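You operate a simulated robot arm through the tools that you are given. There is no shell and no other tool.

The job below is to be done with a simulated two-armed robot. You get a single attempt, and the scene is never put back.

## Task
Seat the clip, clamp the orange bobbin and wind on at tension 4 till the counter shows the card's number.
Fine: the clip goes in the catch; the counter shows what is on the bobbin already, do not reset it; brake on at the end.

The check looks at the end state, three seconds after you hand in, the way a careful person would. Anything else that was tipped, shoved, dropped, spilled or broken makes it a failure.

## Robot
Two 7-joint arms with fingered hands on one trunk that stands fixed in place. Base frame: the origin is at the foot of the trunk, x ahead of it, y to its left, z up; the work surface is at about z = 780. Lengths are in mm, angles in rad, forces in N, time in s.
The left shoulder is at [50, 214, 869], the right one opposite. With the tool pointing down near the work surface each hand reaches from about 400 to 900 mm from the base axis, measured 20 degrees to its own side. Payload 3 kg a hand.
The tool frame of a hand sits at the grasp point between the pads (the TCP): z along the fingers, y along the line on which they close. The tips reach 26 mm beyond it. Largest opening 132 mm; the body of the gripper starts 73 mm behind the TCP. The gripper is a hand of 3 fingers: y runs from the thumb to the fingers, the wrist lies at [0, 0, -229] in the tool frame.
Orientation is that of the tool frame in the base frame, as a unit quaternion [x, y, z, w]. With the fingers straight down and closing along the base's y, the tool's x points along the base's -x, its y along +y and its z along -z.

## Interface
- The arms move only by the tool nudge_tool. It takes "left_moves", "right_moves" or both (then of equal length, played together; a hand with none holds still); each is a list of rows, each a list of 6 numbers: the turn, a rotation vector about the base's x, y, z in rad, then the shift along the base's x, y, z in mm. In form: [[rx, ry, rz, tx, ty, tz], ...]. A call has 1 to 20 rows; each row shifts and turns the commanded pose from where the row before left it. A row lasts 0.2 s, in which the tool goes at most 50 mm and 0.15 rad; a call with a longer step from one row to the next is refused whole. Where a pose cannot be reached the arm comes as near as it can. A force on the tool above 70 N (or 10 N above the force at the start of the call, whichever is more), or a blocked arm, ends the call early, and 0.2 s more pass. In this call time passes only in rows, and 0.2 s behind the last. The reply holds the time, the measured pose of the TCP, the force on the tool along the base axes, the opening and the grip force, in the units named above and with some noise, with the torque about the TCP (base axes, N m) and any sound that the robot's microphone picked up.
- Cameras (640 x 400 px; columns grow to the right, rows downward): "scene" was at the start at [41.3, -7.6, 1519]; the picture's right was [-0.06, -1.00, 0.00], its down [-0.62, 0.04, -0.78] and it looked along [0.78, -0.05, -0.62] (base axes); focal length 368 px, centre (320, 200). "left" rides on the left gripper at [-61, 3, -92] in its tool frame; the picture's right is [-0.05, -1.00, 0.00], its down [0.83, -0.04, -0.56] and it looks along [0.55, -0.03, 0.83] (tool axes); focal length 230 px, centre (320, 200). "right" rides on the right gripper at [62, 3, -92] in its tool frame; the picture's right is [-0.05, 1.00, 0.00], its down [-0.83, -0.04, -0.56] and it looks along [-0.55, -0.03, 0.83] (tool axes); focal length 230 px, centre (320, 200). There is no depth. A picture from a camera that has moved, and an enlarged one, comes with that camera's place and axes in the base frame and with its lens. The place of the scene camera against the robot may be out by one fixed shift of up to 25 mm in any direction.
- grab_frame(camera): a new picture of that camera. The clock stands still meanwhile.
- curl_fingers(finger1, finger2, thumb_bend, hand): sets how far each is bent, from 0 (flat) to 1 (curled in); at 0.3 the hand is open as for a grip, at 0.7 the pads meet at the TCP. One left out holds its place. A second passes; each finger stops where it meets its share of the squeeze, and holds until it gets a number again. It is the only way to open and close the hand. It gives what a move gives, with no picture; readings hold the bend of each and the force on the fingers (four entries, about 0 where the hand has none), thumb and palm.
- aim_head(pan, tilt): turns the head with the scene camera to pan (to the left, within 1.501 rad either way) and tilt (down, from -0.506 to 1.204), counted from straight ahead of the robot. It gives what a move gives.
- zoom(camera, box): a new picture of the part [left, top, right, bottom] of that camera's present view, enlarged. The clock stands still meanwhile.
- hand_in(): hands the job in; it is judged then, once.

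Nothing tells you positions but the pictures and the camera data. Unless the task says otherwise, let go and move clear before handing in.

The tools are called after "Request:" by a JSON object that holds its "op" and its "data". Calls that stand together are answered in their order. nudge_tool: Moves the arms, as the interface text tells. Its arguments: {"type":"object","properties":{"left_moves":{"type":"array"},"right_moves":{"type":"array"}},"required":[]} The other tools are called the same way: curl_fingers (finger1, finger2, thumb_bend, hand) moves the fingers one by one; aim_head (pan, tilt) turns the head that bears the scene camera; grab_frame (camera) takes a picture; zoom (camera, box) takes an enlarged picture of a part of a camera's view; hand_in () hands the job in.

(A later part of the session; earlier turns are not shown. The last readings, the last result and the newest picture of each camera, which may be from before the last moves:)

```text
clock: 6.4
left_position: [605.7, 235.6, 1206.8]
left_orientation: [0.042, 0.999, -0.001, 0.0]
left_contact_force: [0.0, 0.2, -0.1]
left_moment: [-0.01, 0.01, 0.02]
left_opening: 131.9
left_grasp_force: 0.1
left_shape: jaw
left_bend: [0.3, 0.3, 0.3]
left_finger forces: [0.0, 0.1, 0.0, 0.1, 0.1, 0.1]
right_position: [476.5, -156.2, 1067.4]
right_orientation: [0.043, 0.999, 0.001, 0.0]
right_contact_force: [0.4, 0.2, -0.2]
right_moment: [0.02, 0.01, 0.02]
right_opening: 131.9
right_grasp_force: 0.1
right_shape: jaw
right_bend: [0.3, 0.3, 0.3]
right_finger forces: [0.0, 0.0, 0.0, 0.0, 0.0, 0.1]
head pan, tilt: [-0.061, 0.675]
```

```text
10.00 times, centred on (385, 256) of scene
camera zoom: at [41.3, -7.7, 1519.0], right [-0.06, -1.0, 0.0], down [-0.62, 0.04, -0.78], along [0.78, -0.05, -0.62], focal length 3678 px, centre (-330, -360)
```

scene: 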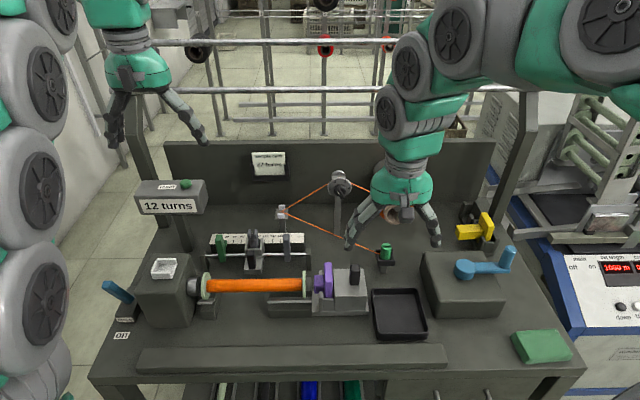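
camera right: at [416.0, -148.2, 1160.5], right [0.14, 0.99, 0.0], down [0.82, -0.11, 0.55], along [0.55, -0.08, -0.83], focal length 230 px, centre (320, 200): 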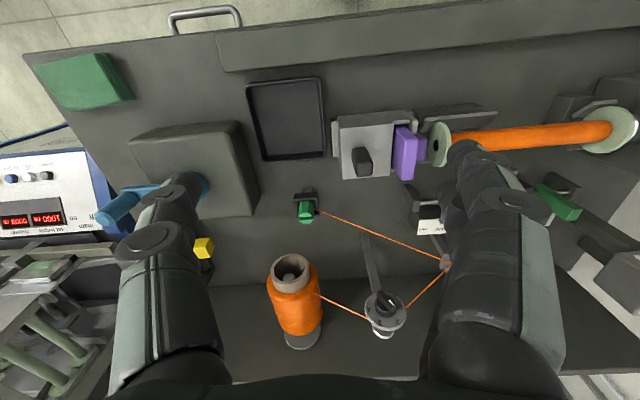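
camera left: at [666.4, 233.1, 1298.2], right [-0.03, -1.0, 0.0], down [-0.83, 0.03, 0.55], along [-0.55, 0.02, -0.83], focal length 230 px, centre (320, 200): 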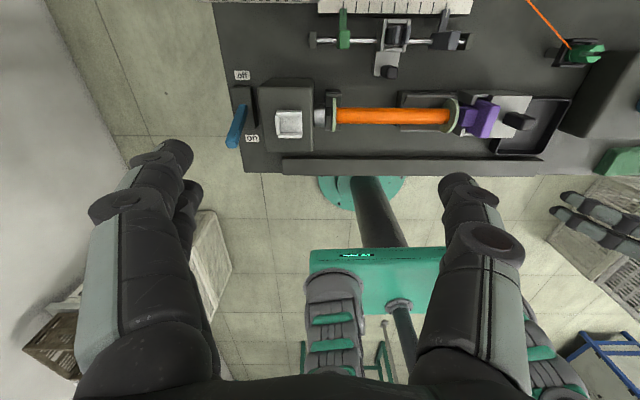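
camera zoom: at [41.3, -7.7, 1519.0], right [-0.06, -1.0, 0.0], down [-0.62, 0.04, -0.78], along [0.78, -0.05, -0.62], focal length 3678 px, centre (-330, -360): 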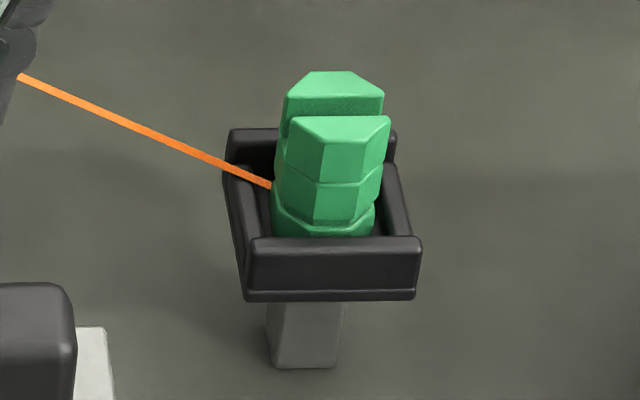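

I still need to decide between the carriage fork and the white pocket as the catch. I'll tilt the right hand so its camera looks nearly level at the carriage from the front, keeping well above the bobbin, and move the left hand a bit aside.

Request:
{"op": "nudge_tool", "data": {"right_moves": [[0, 0, 0, 0, 40, 0], [0, 0, 0, 0, 40, 0], [0, -0.13, 0, 0, 40, -15], [0, -0.13, 0, 5, 40, -20], [0, -0.13, 0, 5, 40, -20], [0, -0.13, 0, 5, 40, -20], [0, -0.13, 0, 5, 25, -15]], "left_moves": [[0, 0, 0, 0, 20, 10], [0, 0, 0, 0, 20, 10], [0, 0, 0, 0, 20, 10], [0, 0, 0, 0, 0, 0], [0, 0, 0, 0, 0, 0], [0, 0, 0, 0, 0, 0], [0, 0, 0, 0, 0, 0]]}}

Request:
{"op": "grab_frame", "data": {"camera": "right"}}

Request:
{"op": "grab_frame", "data": {"camera": "scene"}}

```text
clock: 8.0
left_position: [603.8, 264.3, 1220.5]
left_orientation: [0.043, 0.999, 0.0, 0.0]
left_contact_force: [0.1, 1.2, -0.1]
left_moment: [0.01, 0.02, 0.03]
left_opening: 132.1
left_grasp_force: 0.3
left_shape: jaw
left_bend: [0.3, 0.3, 0.3]
left_finger forces: [0.0, 0.0, 0.1, 0.1, 0.0, 0.0]
left hand out of reach, approached as far as the arm can: row 2, 3
right_position: [497.8, 110.7, 979.0]
right_orientation: [0.042, 0.946, 0.014, 0.32]
right_contact_force: [-0.2, 0.5, -0.4]
right_moment: [-0.02, 0.0, -0.01]
right_opening: 131.8
right_grasp_force: 0.0
right_shape: jaw
right_bend: [0.3, 0.3, 0.3]
right_finger forces: [0.0, 0.0, 0.0, 0.0, 0.1, 0.0]
head pan, tilt: [-0.061, 0.675]
```

```text
taken
camera right: at [392.5, 118.8, 1015.1], right [0.11, 0.99, 0.09], down [0.32, -0.12, 0.94], along [0.94, -0.08, -0.33], focal length 230 px, centre (320, 200)
```

right: 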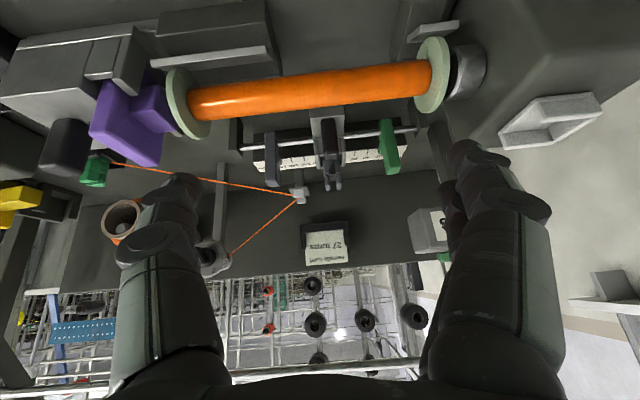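

```text
taken
```

scene: 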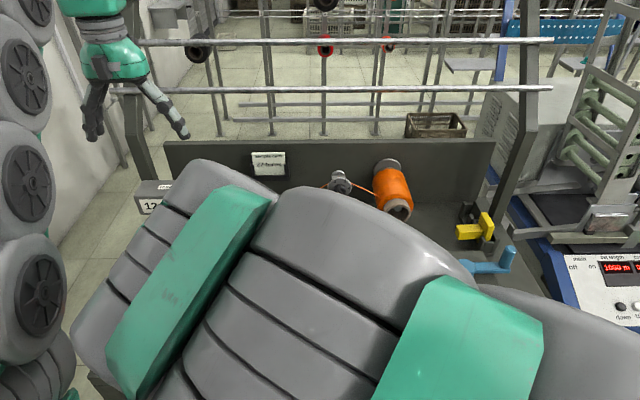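

The near-level view is in place. I'll enlarge the carriage, the white pocket, the purple insert and the dial.

Request:
{"op": "zoom", "data": {"camera": "right", "box": [295, 100, 365, 200]}}

Request:
{"op": "zoom", "data": {"camera": "right", "box": [490, 80, 610, 160]}}

Request:
{"op": "zoom", "data": {"camera": "right", "box": [30, 60, 220, 190]}}

Request:
{"op": "zoom", "data": {"camera": "right", "box": [270, 160, 340, 215]}}

```text
4.00 times, centred on (330, 150) of right
camera zoom: at [392.5, 118.8, 1015.1], right [0.11, 0.99, 0.09], down [0.32, -0.12, 0.94], along [0.94, -0.08, -0.33], focal length 920 px, centre (280, 400)
```

zoom: 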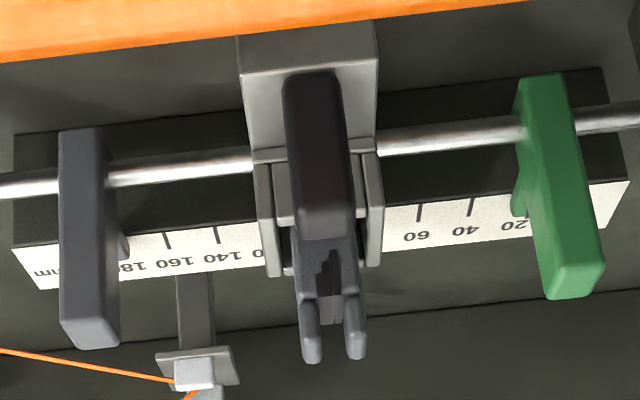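

```text
5.00 times, centred on (550, 120) of right
camera zoom: at [392.5, 118.8, 1015.1], right [0.11, 0.99, 0.09], down [0.32, -0.12, 0.94], along [0.94, -0.08, -0.33], focal length 1150 px, centre (-830, 600)
```

zoom: 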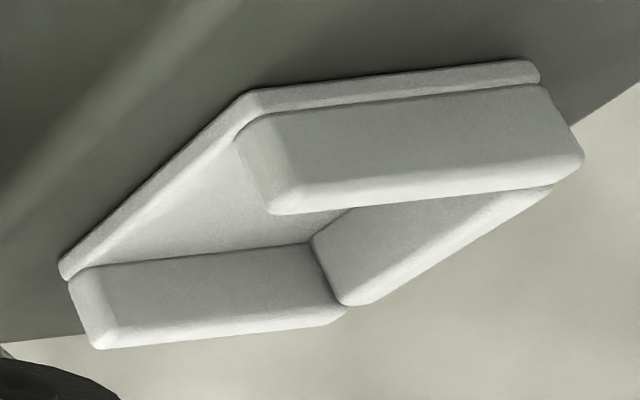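

```text
3.08 times, centred on (125, 125) of right
camera zoom: at [392.5, 118.8, 1015.1], right [0.11, 0.99, 0.09], down [0.32, -0.12, 0.94], along [0.94, -0.08, -0.33], focal length 708 px, centre (920, 431)
```

zoom: 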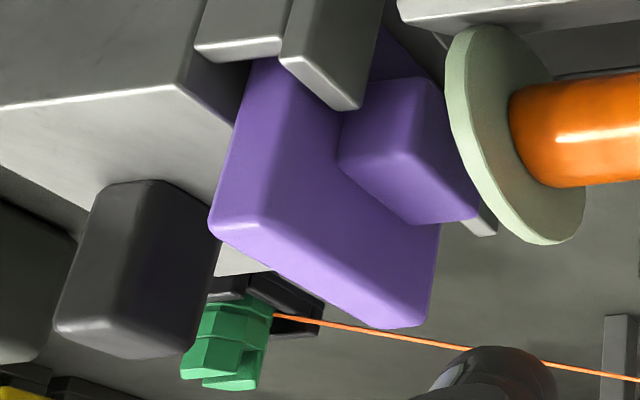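

```text
7.27 times, centred on (305, 188) of right
camera zoom: at [392.5, 118.8, 1015.1], right [0.11, 0.99, 0.09], down [0.32, -0.12, 0.94], along [0.94, -0.08, -0.33], focal length 1673 px, centre (429, 291)
```

zoom: 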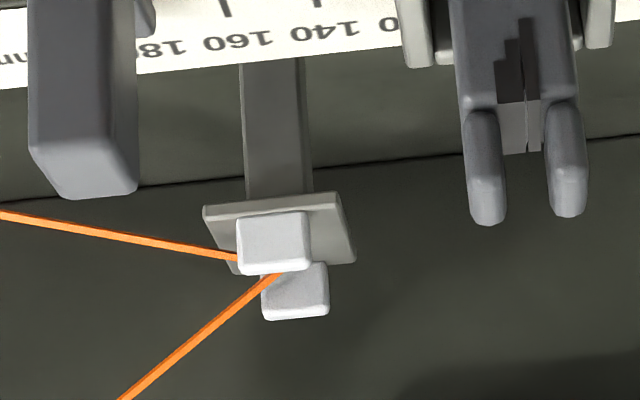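

The fork tips are at about [686, 115, 898], level with the thread at the white guide pegs, so the fork looks like a traverse thread guide, while the white pocket on the headstock is a candidate catch. I'll move the tilted right camera sideways to look straight at the dial and spool area.

Request:
{"op": "nudge_tool", "data": {"right_moves": [[0, 0, 0, 0, -42, 10], [0, 0, 0, 0, -42, 0], [0, 0, 0, 0, -42, 0], [0, 0, 0, 0, -42, 0], [0, 0, 0, 0, -42, 0]]}}

Request:
{"op": "grab_frame", "data": {"camera": "right"}}

Request:
{"op": "zoom", "data": {"camera": "right", "box": [280, 150, 380, 230]}}

Request:
{"op": "zoom", "data": {"camera": "scene", "box": [440, 195, 600, 295]}}

```text
clock: 9.2
left_position: [604.9, 265.0, 1220.9]
left_orientation: [0.044, 0.999, 0.0, 0.0]
left_contact_force: [-0.3, 0.3, 1.1]
left_moment: [0.0, -0.04, -0.01]
left_opening: 131.7
left_grasp_force: 0.0
left_shape: jaw
left_bend: [0.3, 0.3, 0.3]
left_finger forces: [0.1, 0.0, 0.0, 0.0, 0.1, 0.0]
right_position: [496.1, -79.6, 987.9]
right_orientation: [0.041, 0.947, 0.014, 0.319]
right_contact_force: [0.0, 0.4, -0.3]
right_moment: [0.0, 0.01, 0.0]
right_opening: 132.0
right_grasp_force: 0.1
right_shape: jaw
right_bend: [0.3, 0.3, 0.3]
right_finger forces: [0.0, 0.0, 0.1, 0.0, 0.1, 0.0]
right hand out of reach, approached as far as the arm can: row 5
head pan, tilt: [-0.061, 0.675]
```

```text
taken
camera right: at [392.3, -71.8, 1024.7], right [0.11, 0.99, 0.08], down [0.32, -0.11, 0.94], along [0.94, -0.08, -0.33], focal length 230 px, centre (320, 200)
```

right: 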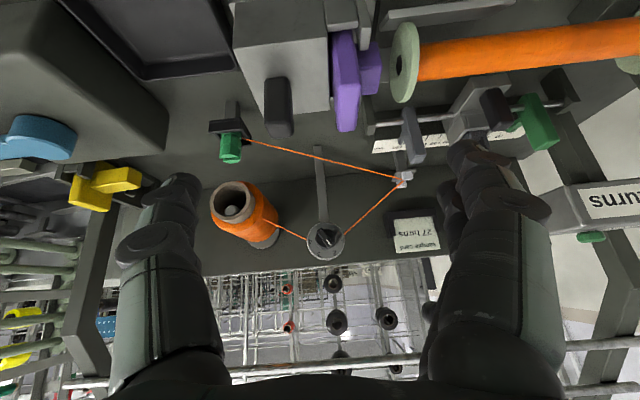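

```text
5.00 times, centred on (330, 190) of right
camera zoom: at [392.3, -71.8, 1024.7], right [0.11, 0.99, 0.08], down [0.32, -0.11, 0.94], along [0.94, -0.08, -0.33], focal length 1150 px, centre (270, 250)
```

zoom: 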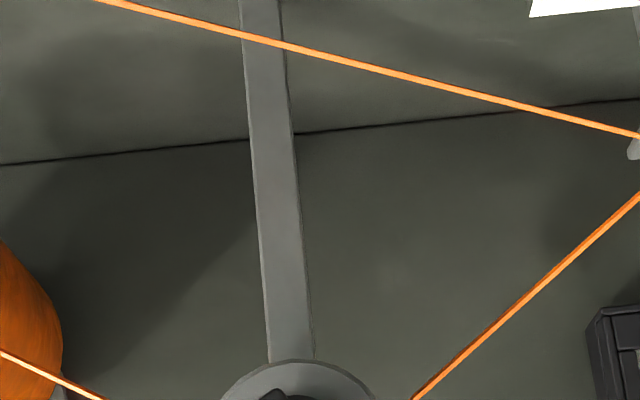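

```text
4.00 times, centred on (520, 245) of scene
camera zoom: at [41.3, -7.6, 1519.0], right [-0.06, -1.0, 0.0], down [-0.62, 0.04, -0.78], along [0.78, -0.05, -0.62], focal length 1471 px, centre (-480, 20)
```

zoom: 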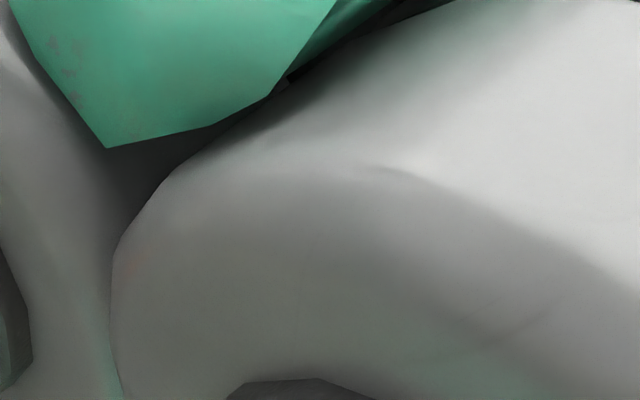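

From here I can see the dial, yellow rack, clip and guide from a low angle. I'll enlarge each.

Request:
{"op": "zoom", "data": {"camera": "right", "box": [297, 212, 357, 264]}}

Request:
{"op": "zoom", "data": {"camera": "right", "box": [40, 150, 160, 220]}}

Request:
{"op": "zoom", "data": {"camera": "right", "box": [200, 90, 270, 170]}}

Request:
{"op": "zoom", "data": {"camera": "right", "box": [440, 70, 540, 150]}}

```text
7.69 times, centred on (327, 238) of right
camera zoom: at [392.3, -71.8, 1024.7], right [0.11, 0.99, 0.08], down [0.32, -0.11, 0.94], along [0.94, -0.08, -0.33], focal length 1770 px, centre (266, -92)
```

zoom: 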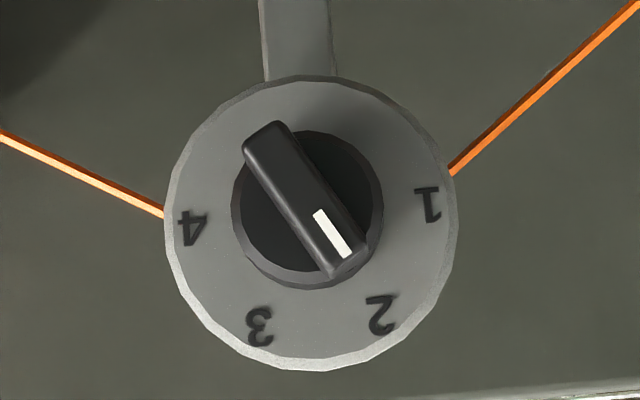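

```text
5.33 times, centred on (100, 185) of right
camera zoom: at [392.3, -71.8, 1024.7], right [0.11, 0.99, 0.08], down [0.32, -0.11, 0.94], along [0.94, -0.08, -0.33], focal length 1227 px, centre (1493, 280)
```

zoom: 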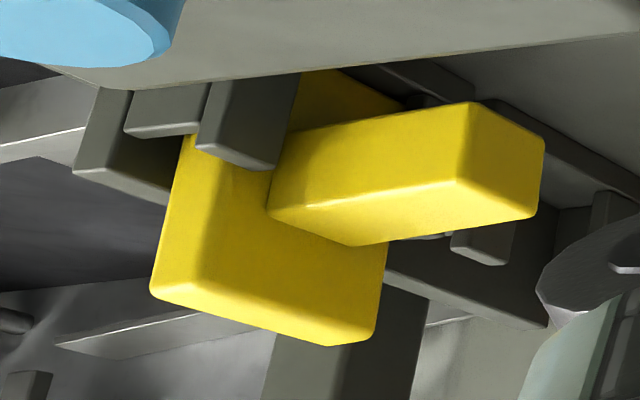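

```text
5.00 times, centred on (235, 130) of right
camera zoom: at [392.3, -71.8, 1024.7], right [0.11, 0.99, 0.08], down [0.32, -0.11, 0.94], along [0.94, -0.08, -0.33], focal length 1150 px, centre (745, 550)
```

zoom: 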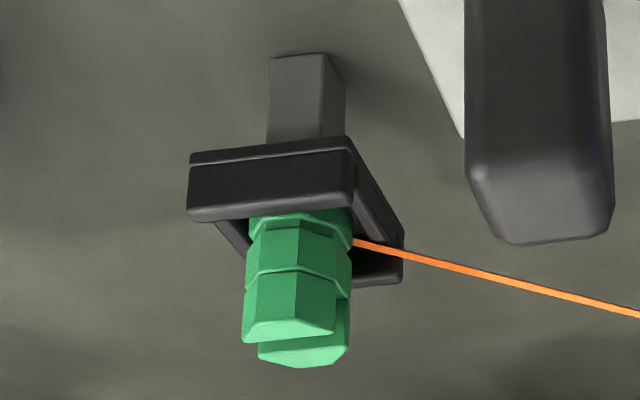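

```text
5.00 times, centred on (490, 110) of right
camera zoom: at [392.3, -71.8, 1024.7], right [0.11, 0.99, 0.08], down [0.32, -0.11, 0.94], along [0.94, -0.08, -0.33], focal length 1150 px, centre (-530, 650)
```

zoom: 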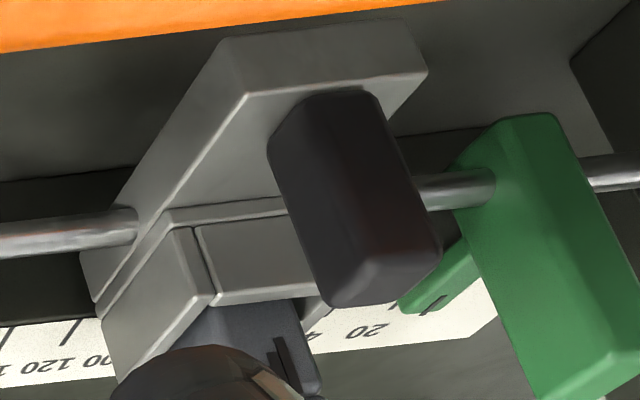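

The dial is clear now: the mark is on 2, numbers sit about 62° apart, and its axis is near y = −97, z = 966 with the bar spanning about x = 720–738. I'll grip the bar in the dial's plane with the right hand and roll about the x axis from 2 to 4. First I straighten and raise the hand.

Request:
{"op": "nudge_tool", "data": {"right_moves": [[0, 0.13, 0, 5, -5, 35], [0, 0.13, 0, 10, -5, 35], [0, 0.13, 0, 15, -5, 35], [0, 0.13, 0, 20, -5, 30], [0, 0.13, 0, 25, -5, 10], [-0.135, 0, 0.044, 30, 5, 0], [-0.135, 0, 0.044, 35, 10, 0], [-0.135, 0, 0, 40, 20, 0], [-0.135, 0, 0, 40, 10, 0]]}}

Request:
{"op": "curl_fingers", "data": {"hand": "right", "finger1": 0.55, "finger2": 0.55, "thumb_bend": 0.55}}

Request:
{"op": "grab_frame", "data": {"camera": "scene"}}

Request:
{"op": "grab_frame", "data": {"camera": "right"}}

```text
clock: 11.2
left_position: [603.8, 264.4, 1219.7]
left_orientation: [0.044, 0.999, 0.0, 0.0]
left_contact_force: [-0.7, 0.1, 0.6]
left_moment: [0.0, 0.02, -0.05]
left_opening: 131.8
left_grasp_force: 0.0
left_shape: jaw
left_bend: [0.3, 0.3, 0.3]
left_finger forces: [0.1, 0.1, 0.0, 0.1, 0.0, 0.1]
right_position: [668.0, -74.9, 1114.8]
right_orientation: [-0.001, 0.976, -0.219, 0.006]
right_contact_force: [0.1, 0.0, -0.2]
right_moment: [0.01, 0.0, 0.0]
right_opening: 132.1
right_grasp_force: 0.1
right_shape: jaw
right_bend: [0.3, 0.3, 0.3]
right_finger forces: [0.1, 0.0, 0.0, 0.0, 0.0, 0.0]
right hand out of reach, approached as far as the arm can: row 8, 9
head pan, tilt: [-0.061, 0.675]
```

```text
clock: 12.2
left_position: [604.4, 264.2, 1220.9]
left_orientation: [0.043, 0.999, 0.0, 0.0]
left_contact_force: [-0.1, 0.7, -0.1]
left_moment: [0.0, 0.0, 0.0]
left_opening: 131.8
left_grasp_force: 0.1
left_shape: jaw
left_bend: [0.3, 0.3, 0.3]
left_finger forces: [0.1, 0.1, 0.0, 0.0, 0.1, 0.1]
right_position: [669.2, -75.4, 1115.0]
right_orientation: [-0.001, 0.976, -0.218, 0.005]
right_contact_force: [0.7, -0.1, -0.6]
right_moment: [-0.01, -0.03, -0.02]
right_opening: 51.7
right_grasp_force: 0.1
right_shape: fingers
right_bend: [0.55, 0.55, 0.55]
right_finger forces: [0.0, 0.0, 0.0, 0.1, 0.1, 0.0]
head pan, tilt: [-0.061, 0.675]
```

```text
taken
```

scene: 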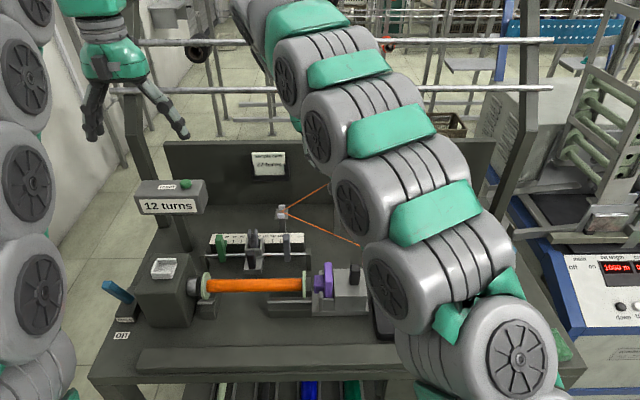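

```text
taken
camera right: at [605.7, -35.1, 1197.1], right [0.05, 0.9, -0.42], down [0.82, 0.2, 0.53], along [0.56, -0.38, -0.74], focal length 230 px, centre (320, 200)
```

right: 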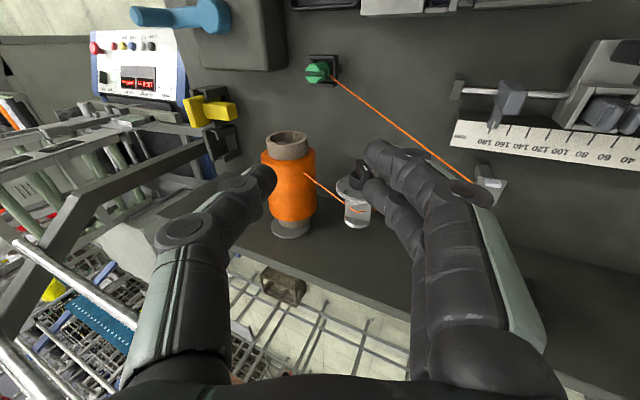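

The arm reached its limit at that height, so I'll lower to the dial's level while still short of it in x, and then check where I am.

Request:
{"op": "nudge_tool", "data": {"right_moves": [[0, 0, 0, -10, -5, -37], [0, 0, 0, -10, -6, -37], [0, 0, 0, 0, -6, -37], [0, 0, 0, 0, -5, -30]]}}

Request:
{"op": "grab_frame", "data": {"camera": "right"}}

```text
clock: 13.2
left_position: [604.7, 263.6, 1219.7]
left_orientation: [0.044, 0.999, 0.0, 0.0]
left_contact_force: [0.5, -0.2, 0.2]
left_moment: [0.02, -0.01, 0.01]
left_opening: 131.8
left_grasp_force: 0.1
left_shape: jaw
left_bend: [0.3, 0.3, 0.3]
left_finger forces: [0.0, 0.1, 0.1, 0.0, 0.0, 0.0]
right_position: [648.9, -98.8, 973.0]
right_orientation: [-0.002, 0.976, -0.217, 0.005]
right_contact_force: [-0.8, -0.2, 0.4]
right_moment: [-0.01, -0.01, -0.01]
right_opening: 51.5
right_grasp_force: 0.0
right_shape: fingers
right_bend: [0.55, 0.55, 0.55]
right_finger forces: [0.0, 0.1, 0.0, 0.0, 0.0, 0.1]
head pan, tilt: [-0.061, 0.675]
```

```text
taken
camera right: at [586.2, -57.2, 1054.7], right [0.05, 0.9, -0.42], down [0.82, 0.2, 0.53], along [0.56, -0.38, -0.74], focal length 230 px, centre (320, 200)
```

right: 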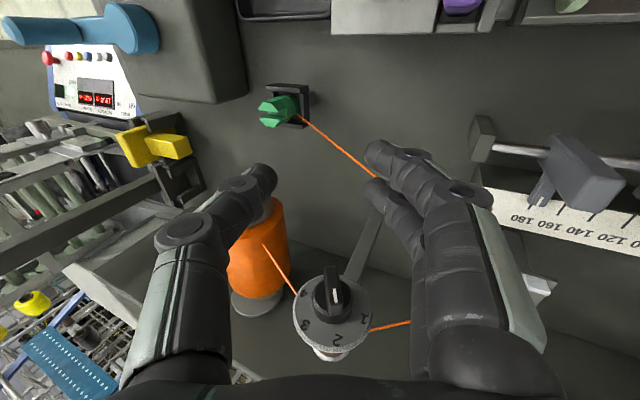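

The hand is at dial height, 70 mm short of it, with the bar visible between the fingertips. I'll enlarge the dial to refine its position and the bar's angle.

Request:
{"op": "zoom", "data": {"camera": "right", "box": [280, 250, 390, 370]}}

Request:
{"op": "zoom", "data": {"camera": "scene", "box": [308, 150, 388, 210]}}

```text
3.33 times, centred on (335, 310) of right
camera zoom: at [586.2, -57.2, 1054.7], right [0.05, 0.9, -0.42], down [0.82, 0.2, 0.53], along [0.56, -0.38, -0.74], focal length 767 px, centre (270, -167)
```

zoom: 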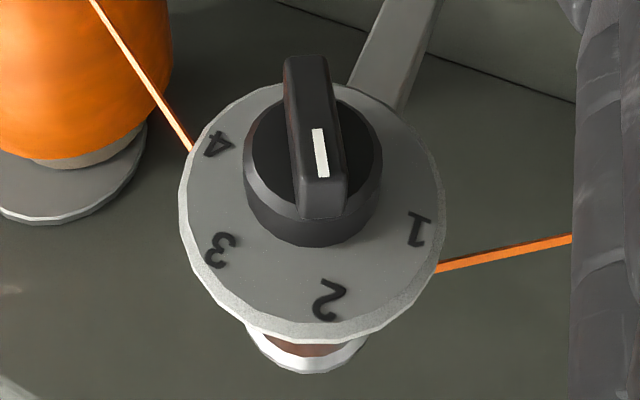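

```text
6.67 times, centred on (348, 180) of scene
camera zoom: at [41.3, -7.6, 1519.0], right [-0.06, -1.0, 0.0], down [-0.62, 0.04, -0.78], along [0.78, -0.05, -0.62], focal length 2452 px, centre (133, 333)
```

zoom: 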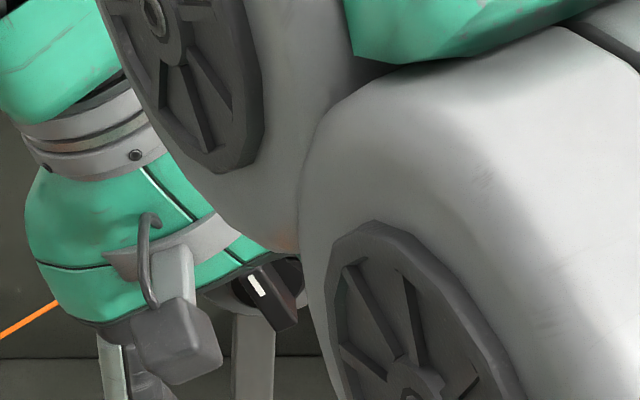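

The dial axis is confirmed at about [*, −96, 967] with the bar leaning 30° toward 2. I'll roll the hand a little to match and slide forward so the fingers straddle the bar.

Request:
{"op": "nudge_tool", "data": {"right_moves": [[-0.09, 0, 0, 15, 2.8, -6], [0, 0, 0, 20, 0, 0], [0, 0, 0, 20, 0, 0], [0, 0, 0, 16, 0, 0]]}}

Request:
{"op": "grab_frame", "data": {"camera": "right"}}

Request:
{"op": "zoom", "data": {"camera": "right", "box": [240, 120, 420, 260]}}

```text
clock: 14.2
left_position: [604.9, 263.5, 1220.9]
left_orientation: [0.043, 0.999, 0.0, 0.0]
left_contact_force: [0.2, 0.3, -0.1]
left_moment: [0.0, -0.01, 0.08]
left_opening: 131.8
left_grasp_force: 0.1
left_shape: jaw
left_bend: [0.3, 0.3, 0.3]
left_finger forces: [0.0, 0.0, 0.1, 0.1, 0.1, 0.1]
right_position: [718.8, -94.7, 967.8]
right_orientation: [-0.003, 0.965, -0.261, 0.005]
right_contact_force: [-0.1, -0.7, 0.1]
right_moment: [0.01, 0.03, 0.03]
right_opening: 51.5
right_grasp_force: 0.0
right_shape: fingers
right_bend: [0.55, 0.55, 0.55]
right_finger forces: [0.1, 0.0, 0.1, 0.1, 0.1, 0.0]
head pan, tilt: [-0.061, 0.675]
```

```text
taken
camera right: at [656.7, -46.4, 1046.1], right [0.05, 0.86, -0.5], down [0.82, 0.25, 0.51], along [0.56, -0.44, -0.7], focal length 230 px, centre (320, 200)
```

right: 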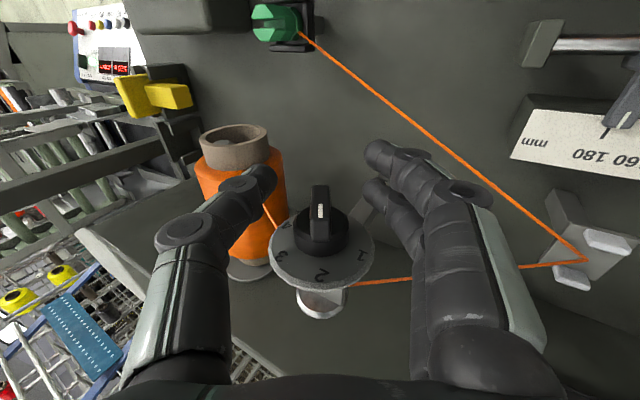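

```text
2.86 times, centred on (330, 190) of right
camera zoom: at [656.7, -46.4, 1046.1], right [0.05, 0.86, -0.5], down [0.82, 0.25, 0.51], along [0.56, -0.44, -0.7], focal length 657 px, centre (291, 229)
```

zoom: 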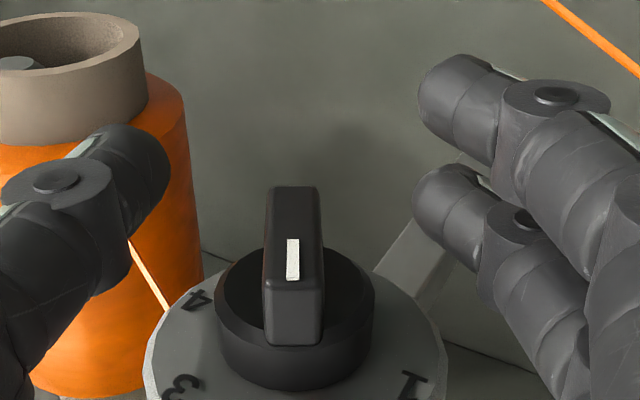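

The bar is centred between thumb and fingers. I'll advance 5 mm more so the pads overlap the bar, then close on it.

Request:
{"op": "nudge_tool", "data": {"right_moves": [[0, 0, 0, 5, -1, -1]]}}

Request:
{"op": "curl_fingers", "data": {"hand": "right", "finger1": 0.72, "finger2": 0.72, "thumb_bend": 0.72}}

Request:
{"op": "grab_frame", "data": {"camera": "right"}}

```text
clock: 14.6
left_position: [604.9, 264.1, 1219.8]
left_orientation: [0.044, 0.999, 0.0, 0.0]
left_contact_force: [-0.1, 0.5, 0.5]
left_moment: [0.0, -0.01, -0.04]
left_opening: 131.8
left_grasp_force: 0.0
left_shape: jaw
left_bend: [0.3, 0.3, 0.3]
left_finger forces: [0.0, 0.1, 0.0, 0.0, 0.0, 0.0]
right_position: [724.6, -95.0, 967.7]
right_orientation: [-0.001, 0.965, -0.261, 0.006]
right_contact_force: [0.1, 0.1, -0.1]
right_moment: [0.01, -0.02, 0.01]
right_opening: 51.4
right_grasp_force: 0.0
right_shape: fingers
right_bend: [0.55, 0.55, 0.55]
right_finger forces: [0.0, 0.0, 0.0, 0.0, 0.0, 0.0]
head pan, tilt: [-0.061, 0.675]
```

```text
clock: 15.6
left_position: [604.7, 265.0, 1221.0]
left_orientation: [0.044, 0.999, 0.0, 0.001]
left_contact_force: [0.6, 0.4, 0.2]
left_moment: [-0.01, 0.0, 0.0]
left_opening: 132.0
left_grasp_force: 0.0
left_shape: jaw
left_bend: [0.3, 0.3, 0.3]
left_finger forces: [0.1, 0.1, 0.0, 0.0, 0.0, 0.0]
right_position: [724.6, -96.0, 967.4]
right_orientation: [-0.001, 0.965, -0.261, 0.006]
right_contact_force: [0.5, -2.8, -5.0]
right_moment: [0.0, 0.05, 0.01]
right_opening: 4.6
right_grasp_force: 4.4
right_shape: fingers
right_bend: [0.72, 0.7, 0.69]
right_finger forces: [0.3, 4.7, 0.1, 0.1, 3.9, 0.1]
head pan, tilt: [-0.061, 0.675]
```

```text
taken
camera right: at [661.7, -47.9, 1044.9], right [0.05, 0.86, -0.5], down [0.82, 0.25, 0.51], along [0.56, -0.44, -0.7], focal length 230 px, centre (320, 200)
```

right: 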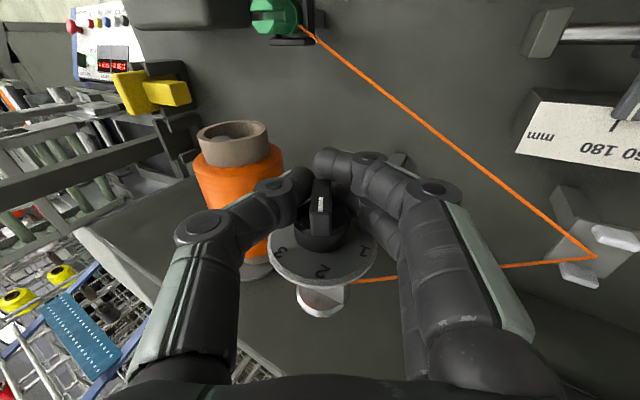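

Thumb and finger 2 hold the bar. I'll roll the hand clockwise (positive about x) a little and check that the knob follows.

Request:
{"op": "nudge_tool", "data": {"right_moves": [[0.13, 0, 0, 0, 0, 0], [0.13, 0, 0, 0, 0, 0], [0.13, 0, 0, 0, 0, 0], [0.13, 0, 0, 0, 0, 0]]}}

Request:
{"op": "zoom", "data": {"camera": "right", "box": [240, 120, 420, 320]}}

```text
clock: 16.6
left_position: [603.9, 264.5, 1220.3]
left_orientation: [0.043, 0.999, -0.001, 0.0]
left_contact_force: [-0.8, -0.6, -0.1]
left_moment: [0.06, -0.03, 0.03]
left_opening: 131.9
left_grasp_force: 0.1
left_shape: jaw
left_bend: [0.3, 0.3, 0.3]
left_finger forces: [0.0, 0.0, 0.1, 0.1, 0.0, 0.1]
right_position: [725.2, -95.0, 967.1]
right_orientation: [-0.001, 1.0, -0.003, 0.005]
right_contact_force: [1.4, -0.2, -1.6]
right_moment: [0.01, -0.01, 0.0]
right_opening: 3.7
right_grasp_force: 3.2
right_shape: fingers
right_bend: [0.72, 0.7, 0.69]
right_finger forces: [0.1, 3.2, 0.1, 0.0, 3.7, 0.0]
head pan, tilt: [-0.061, 0.675]
```

```text
2.00 times, centred on (330, 220) of right
camera zoom: at [661.6, -92.4, 1058.3], right [0.05, 1.0, -0.01], down [0.82, -0.04, 0.56], along [0.56, -0.03, -0.83], focal length 460 px, centre (300, 160)
```

zoom: 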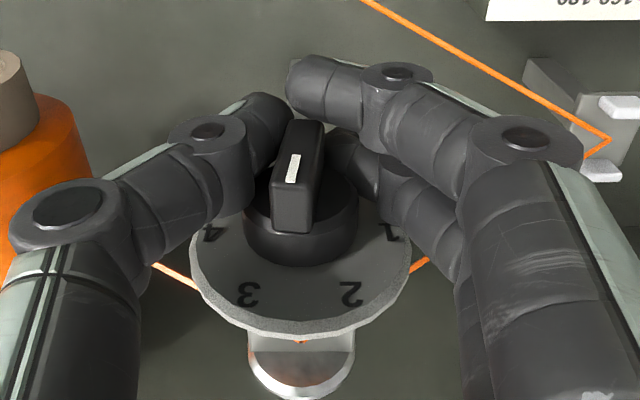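

The knob follows the hand and now points between 2 and 3. I'll continue rolling toward 4.

Request:
{"op": "nudge_tool", "data": {"right_moves": [[0.13, 0, 0, 0, 0, 0], [0.13, 0, 0, 0, 0, 0], [0.13, 0, 0, 0, 0, 0], [0.13, 0, 0, 0, 0, 0], [0.13, 0, 0, 0, 0, 0], [0.13, 0, 0, 0, 0, 0]]}}

Request:
{"op": "grab_frame", "data": {"camera": "right"}}

Request:
{"op": "grab_frame", "data": {"camera": "scene"}}

```text
clock: 18.0
left_position: [605.0, 264.0, 1220.6]
left_orientation: [0.043, 0.999, 0.0, 0.0]
left_contact_force: [0.6, 0.6, 0.9]
left_moment: [0.03, -0.01, -0.03]
left_opening: 132.0
left_grasp_force: 0.0
left_shape: jaw
left_bend: [0.3, 0.3, 0.3]
left_finger forces: [0.1, 0.0, 0.0, 0.0, 0.1, 0.0]
right_position: [724.9, -95.8, 967.0]
right_orientation: [0.001, 0.926, 0.377, 0.005]
right_contact_force: [0.8, 1.7, -1.1]
right_moment: [-0.03, -0.01, 0.03]
right_opening: 2.7
right_grasp_force: 3.5
right_shape: fingers
right_bend: [0.72, 0.7, 0.71]
right_finger forces: [0.0, 3.1, 0.0, 0.1, 2.9, 0.1]
head pan, tilt: [-0.061, 0.675]
```

```text
taken
camera right: at [661.7, -157.9, 1034.2], right [0.05, 0.71, 0.7], down [0.82, -0.43, 0.37], along [0.56, 0.56, -0.61], focal length 230 px, centre (320, 200)
```

right: 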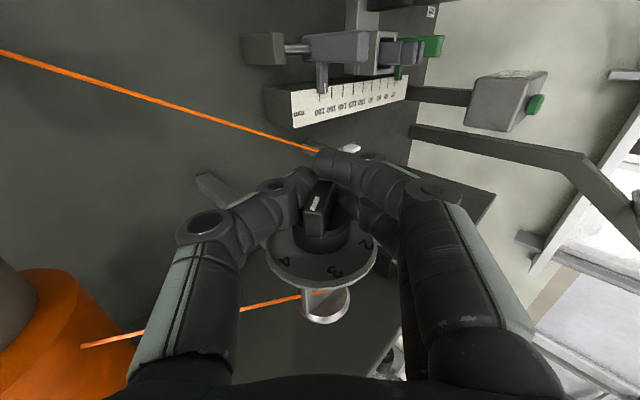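

```text
taken
```

scene: 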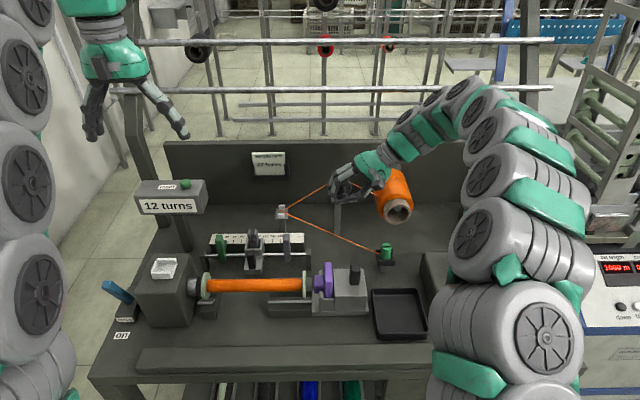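

The knob has passed 3 and the hand is at 44° with clearance to the spool. I'll continue in two steps, watching the force.

Request:
{"op": "nudge_tool", "data": {"right_moves": [[0.13, 0, 0, 0, 0, 0], [0.13, 0, 0, 0, 0, 0], [0.13, 0, 0, 0, 0, 0]]}}

Request:
{"op": "zoom", "data": {"camera": "scene", "box": [320, 140, 440, 230]}}

Request:
{"op": "grab_frame", "data": {"camera": "right"}}

```text
clock: 18.8
left_position: [603.3, 263.8, 1220.4]
left_orientation: [0.044, 0.999, 0.0, 0.0]
left_contact_force: [-0.3, -1.0, -0.5]
left_moment: [0.0, 0.0, -0.01]
left_opening: 131.8
left_grasp_force: 0.0
left_shape: jaw
left_bend: [0.3, 0.3, 0.3]
left_finger forces: [0.1, 0.1, 0.0, 0.1, 0.0, 0.1]
right_position: [724.1, -95.1, 967.0]
right_orientation: [0.002, 0.835, 0.55, 0.005]
right_contact_force: [0.8, 3.8, 1.0]
right_moment: [0.04, 0.01, 0.03]
right_opening: 2.0
right_grasp_force: 2.8
right_shape: fingers
right_bend: [0.72, 0.7, 0.71]
right_finger forces: [0.1, 3.6, 0.0, 0.0, 1.9, 0.0]
head pan, tilt: [-0.061, 0.675]
```

```text
4.44 times, centred on (380, 185) of scene
camera zoom: at [41.4, -7.6, 1519.0], right [-0.06, -1.0, 0.0], down [-0.62, 0.04, -0.78], along [0.78, -0.05, -0.62], focal length 1635 px, centre (53, 267)
```

zoom: 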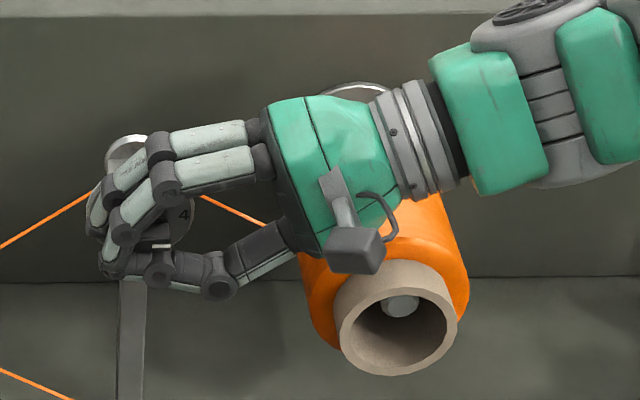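

```text
taken
camera right: at [661.7, -179.2, 1006.4], right [0.05, 0.39, 0.92], down [0.82, -0.53, 0.18], along [0.56, 0.75, -0.35], focal length 230 px, centre (320, 200)
```

right: 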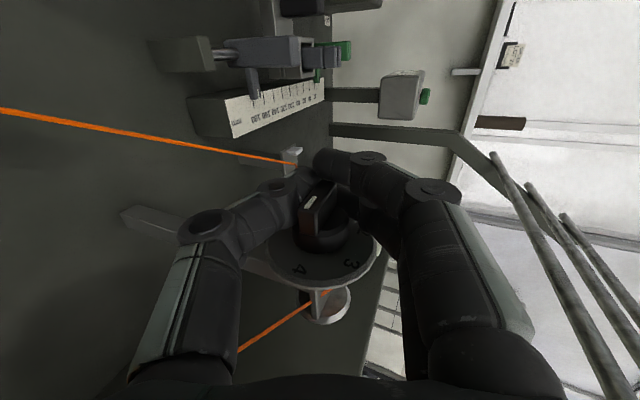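

Request:
{"op": "zoom", "data": {"camera": "right", "box": [240, 140, 420, 330]}}

Request:
{"op": "zoom", "data": {"camera": "scene", "box": [330, 160, 370, 200]}}

```text
2.11 times, centred on (330, 235) of right
camera zoom: at [661.7, -179.2, 1006.4], right [0.05, 0.39, 0.92], down [0.82, -0.53, 0.18], along [0.56, 0.75, -0.35], focal length 484 px, centre (299, 126)
```

zoom: 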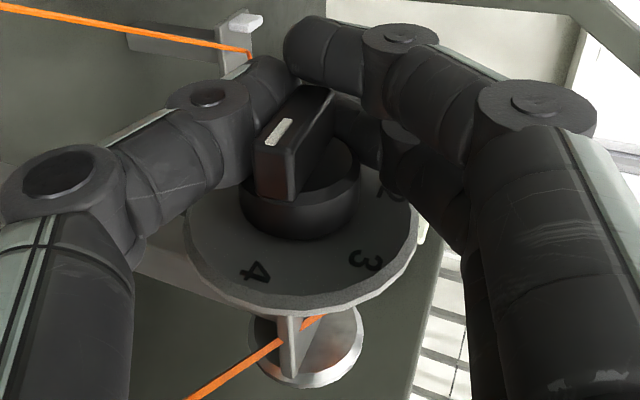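

```text
10.00 times, centred on (350, 180) of scene
camera zoom: at [41.4, -7.6, 1519.0], right [-0.06, -1.0, 0.0], down [-0.62, 0.04, -0.78], along [0.78, -0.05, -0.62], focal length 3678 px, centre (20, 400)
```

zoom: 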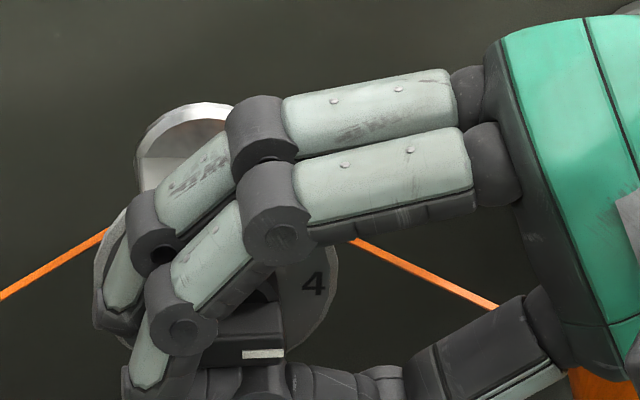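

The scene view shows the mark lying level, pointing at 4, ahead of the hand, so the knob seems to have clicked into place. I'll open the fingers and slide straight back to verify.

Request:
{"op": "curl_fingers", "data": {"hand": "right", "finger1": 0.52, "finger2": 0.52, "thumb_bend": 0.52}}

Request:
{"op": "nudge_tool", "data": {"right_moves": [[0, 0, 0, -25, 0, 0], [0, 0, 0, -30, 0, 0], [0, 0, 0, -20, 0, 0]]}}

Request:
{"op": "grab_frame", "data": {"camera": "right"}}

Request:
{"op": "zoom", "data": {"camera": "scene", "box": [310, 155, 374, 205]}}

```text
clock: 19.8
left_position: [604.5, 264.0, 1220.4]
left_orientation: [0.044, 0.999, 0.0, 0.0]
left_contact_force: [0.3, 0.4, -0.5]
left_moment: [0.02, 0.01, 0.0]
left_opening: 131.7
left_grasp_force: 0.1
left_shape: jaw
left_bend: [0.3, 0.3, 0.3]
left_finger forces: [0.1, 0.0, 0.0, 0.1, 0.1, 0.0]
right_position: [724.9, -96.3, 966.6]
right_orientation: [0.003, 0.836, 0.549, 0.005]
right_contact_force: [1.1, 0.5, -0.6]
right_moment: [0.0, 0.01, 0.02]
right_opening: 60.2
right_grasp_force: 0.0
right_shape: fingers
right_bend: [0.52, 0.52, 0.52]
right_finger forces: [0.0, 0.1, 0.1, 0.0, 0.1, 0.0]
head pan, tilt: [-0.061, 0.675]
```

```text
clock: 20.6
left_position: [602.7, 264.0, 1220.5]
left_orientation: [0.042, 0.999, 0.001, 0.0]
left_contact_force: [-0.4, -1.1, -0.6]
left_moment: [-0.01, 0.0, -0.03]
left_opening: 132.1
left_grasp_force: 0.1
left_shape: jaw
left_bend: [0.3, 0.3, 0.3]
left_finger forces: [0.0, 0.0, 0.0, 0.0, 0.0, 0.0]
right_position: [650.2, -96.5, 966.6]
right_orientation: [0.002, 0.836, 0.549, 0.005]
right_contact_force: [-0.9, 0.1, 0.6]
right_moment: [-0.04, -0.04, 0.03]
right_opening: 60.6
right_grasp_force: 0.1
right_shape: fingers
right_bend: [0.52, 0.52, 0.52]
right_finger forces: [0.0, 0.0, 0.0, 0.1, 0.0, 0.1]
head pan, tilt: [-0.061, 0.675]
```

```text
taken
camera right: at [586.8, -179.4, 1006.8], right [0.05, 0.4, 0.92], down [0.82, -0.53, 0.18], along [0.56, 0.75, -0.35], focal length 230 px, centre (320, 200)
```

right: 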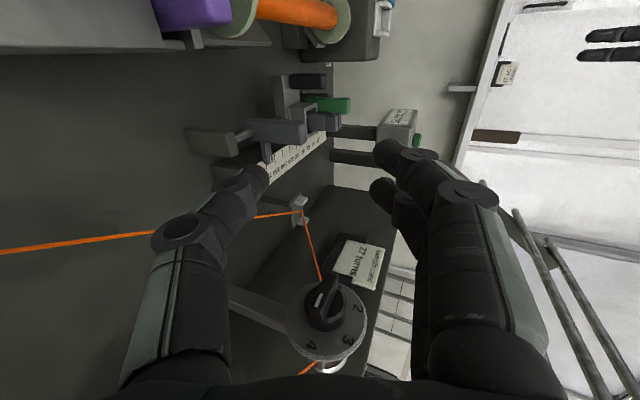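

```text
8.00 times, centred on (342, 180) of scene
camera zoom: at [41.3, -7.6, 1519.0], right [-0.06, -1.0, 0.0], down [-0.62, 0.04, -0.78], along [0.78, -0.05, -0.62], focal length 2943 px, centre (144, 360)
```

zoom: 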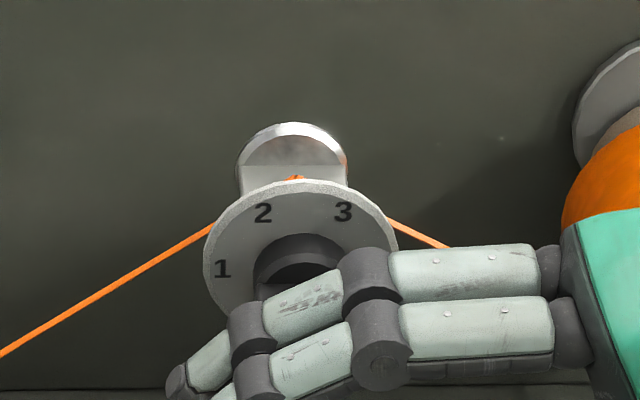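

The hand is clear of the knob. I'll roll back to upright while rising and retreating, then verify the dial.

Request:
{"op": "nudge_tool", "data": {"right_moves": [[-0.13, 0, 0, -10, -10, 15], [-0.13, 0, 0, -10, -10, 15], [-0.13, 0, 0, -10, -10, 15], [-0.13, 0, 0, -10, -10, 15], [-0.13, 0, 0, -10, -10, 15], [-0.13, 0, 0, -10, -10, 15], [-0.13, 0, 0, -10, -10, 15], [-0.13, 0, 0, -10, -10, 10], [-0.125, 0, 0, -10, -10, 10]]}}

Request:
{"op": "grab_frame", "data": {"camera": "right"}}

Request:
{"op": "zoom", "data": {"camera": "scene", "box": [310, 155, 374, 205]}}

```text
clock: 22.6
left_position: [604.9, 264.5, 1221.0]
left_orientation: [0.044, 0.999, 0.0, 0.0]
left_contact_force: [-0.4, -0.3, -0.4]
left_moment: [-0.01, -0.03, 0.01]
left_opening: 131.8
left_grasp_force: 0.0
left_shape: jaw
left_bend: [0.3, 0.3, 0.3]
left_finger forces: [0.1, 0.0, 0.0, 0.0, 0.0, 0.0]
right_position: [560.5, -185.8, 1091.7]
right_orientation: [0.0, 1.0, -0.003, 0.005]
right_contact_force: [-0.1, 0.1, 0.0]
right_moment: [0.0, 0.0, -0.02]
right_opening: 60.7
right_grasp_force: 0.0
right_shape: fingers
right_bend: [0.52, 0.52, 0.52]
right_finger forces: [0.0, 0.0, 0.0, 0.1, 0.1, 0.0]
head pan, tilt: [-0.061, 0.675]
```

```text
taken
camera right: at [496.6, -182.9, 1183.7], right [0.05, 1.0, 0.0], down [0.82, -0.04, 0.56], along [0.56, -0.03, -0.83], focal length 230 px, centre (320, 200)
```

right: 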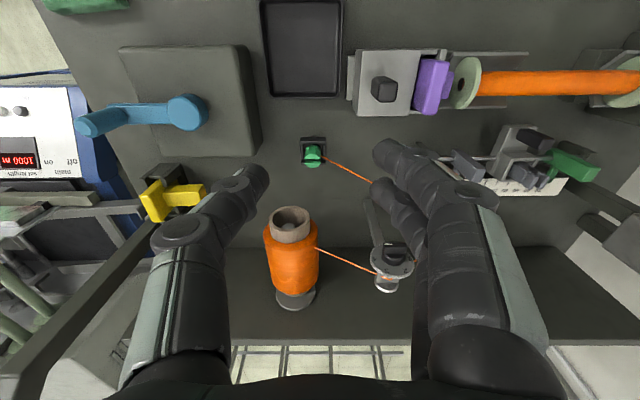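

```text
8.00 times, centred on (342, 180) of scene
camera zoom: at [41.3, -7.6, 1519.0], right [-0.06, -1.0, 0.0], down [-0.62, 0.04, -0.78], along [0.78, -0.05, -0.62], focal length 2943 px, centre (144, 360)
```

zoom: 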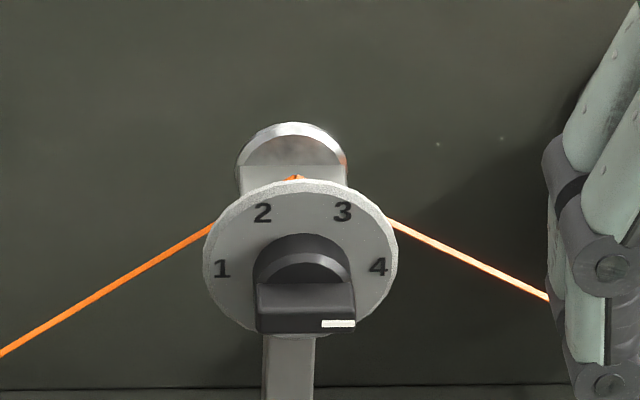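

The dial now reads 4. Next is the clip; I'll enlarge it from the present camera to fix its position for grasping.

Request:
{"op": "zoom", "data": {"camera": "right", "box": [290, 125, 340, 175]}}

Request:
{"op": "zoom", "data": {"camera": "right", "box": [60, 30, 280, 230]}}

```text
8.00 times, centred on (315, 150) of right
camera zoom: at [496.6, -182.9, 1183.7], right [0.05, 1.0, 0.0], down [0.82, -0.04, 0.56], along [0.56, -0.03, -0.83], focal length 1841 px, centre (360, 600)
```

zoom: 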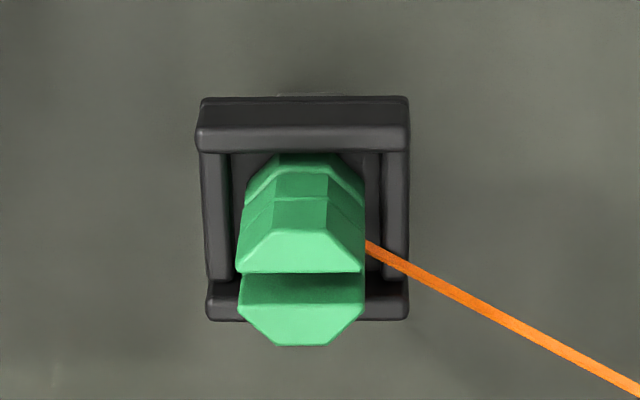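

```text
2.00 times, centred on (170, 130) of right
camera zoom: at [496.6, -182.9, 1183.7], right [0.05, 1.0, 0.0], down [0.82, -0.04, 0.56], along [0.56, -0.03, -0.83], focal length 460 px, centre (620, 340)
```

zoom: 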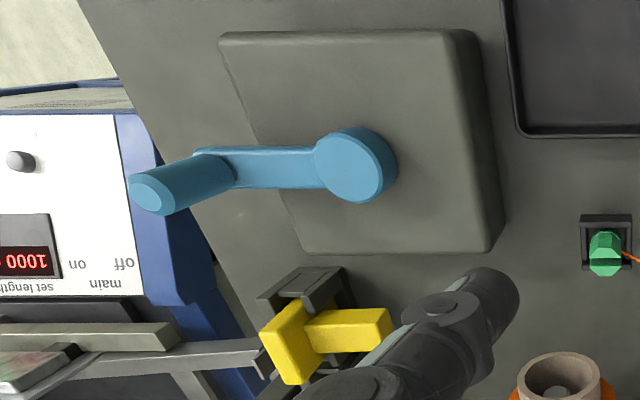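

The clip's centre is at about [638, −203] with its top near z = 866 and the cup rim near z = 840, so I'll grip its top 20 mm along y. I'll lower the open right hand above it and check alignment.

Request:
{"op": "nudge_tool", "data": {"right_moves": [[0, 0, 0, 20, -4, -43], [0, 0, 0, 20, -4, -43], [0, 0, 0, 20, -4, -43], [0, 0, 0, 18, -5, -43]]}}

Request:
{"op": "grab_frame", "data": {"camera": "right"}}

Request:
{"op": "zoom", "data": {"camera": "scene", "box": [340, 190, 440, 280]}}

```text
clock: 23.6
left_position: [603.5, 264.4, 1220.6]
left_orientation: [0.044, 0.999, 0.0, 0.0]
left_contact_force: [1.2, -0.3, 0.2]
left_moment: [-0.02, 0.02, 0.0]
left_opening: 131.8
left_grasp_force: 0.1
left_shape: jaw
left_bend: [0.3, 0.3, 0.3]
left_finger forces: [0.0, 0.0, 0.0, 0.1, 0.0, 0.0]
right_position: [638.2, -204.3, 920.2]
right_orientation: [-0.001, 1.0, -0.002, 0.006]
right_contact_force: [0.1, 1.1, 0.8]
right_moment: [0.0, 0.0, -0.02]
right_opening: 60.8
right_grasp_force: 0.1
right_shape: fingers
right_bend: [0.52, 0.52, 0.52]
right_finger forces: [0.0, 0.0, 0.0, 0.0, 0.1, 0.0]
head pan, tilt: [-0.061, 0.675]
```

```text
taken
camera right: at [575.6, -200.6, 1011.4], right [0.05, 1.0, 0.0], down [0.82, -0.04, 0.57], along [0.56, -0.03, -0.82], focal length 230 px, centre (320, 200)
```

right: 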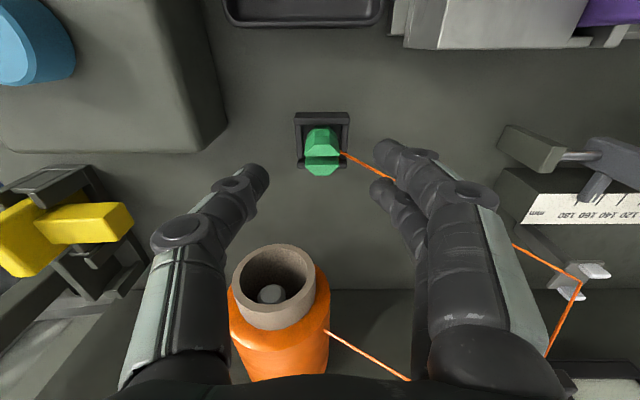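

```text
4.44 times, centred on (390, 235) of scene
camera zoom: at [41.4, -7.7, 1519.0], right [-0.06, -1.0, 0.0], down [-0.62, 0.04, -0.78], along [0.78, -0.05, -0.62], focal length 1635 px, centre (9, 44)
```

zoom: 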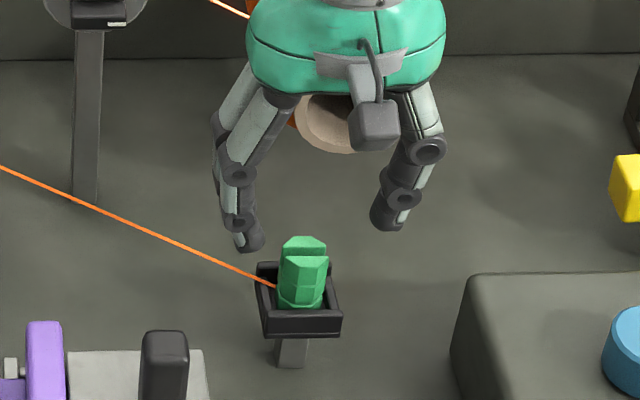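

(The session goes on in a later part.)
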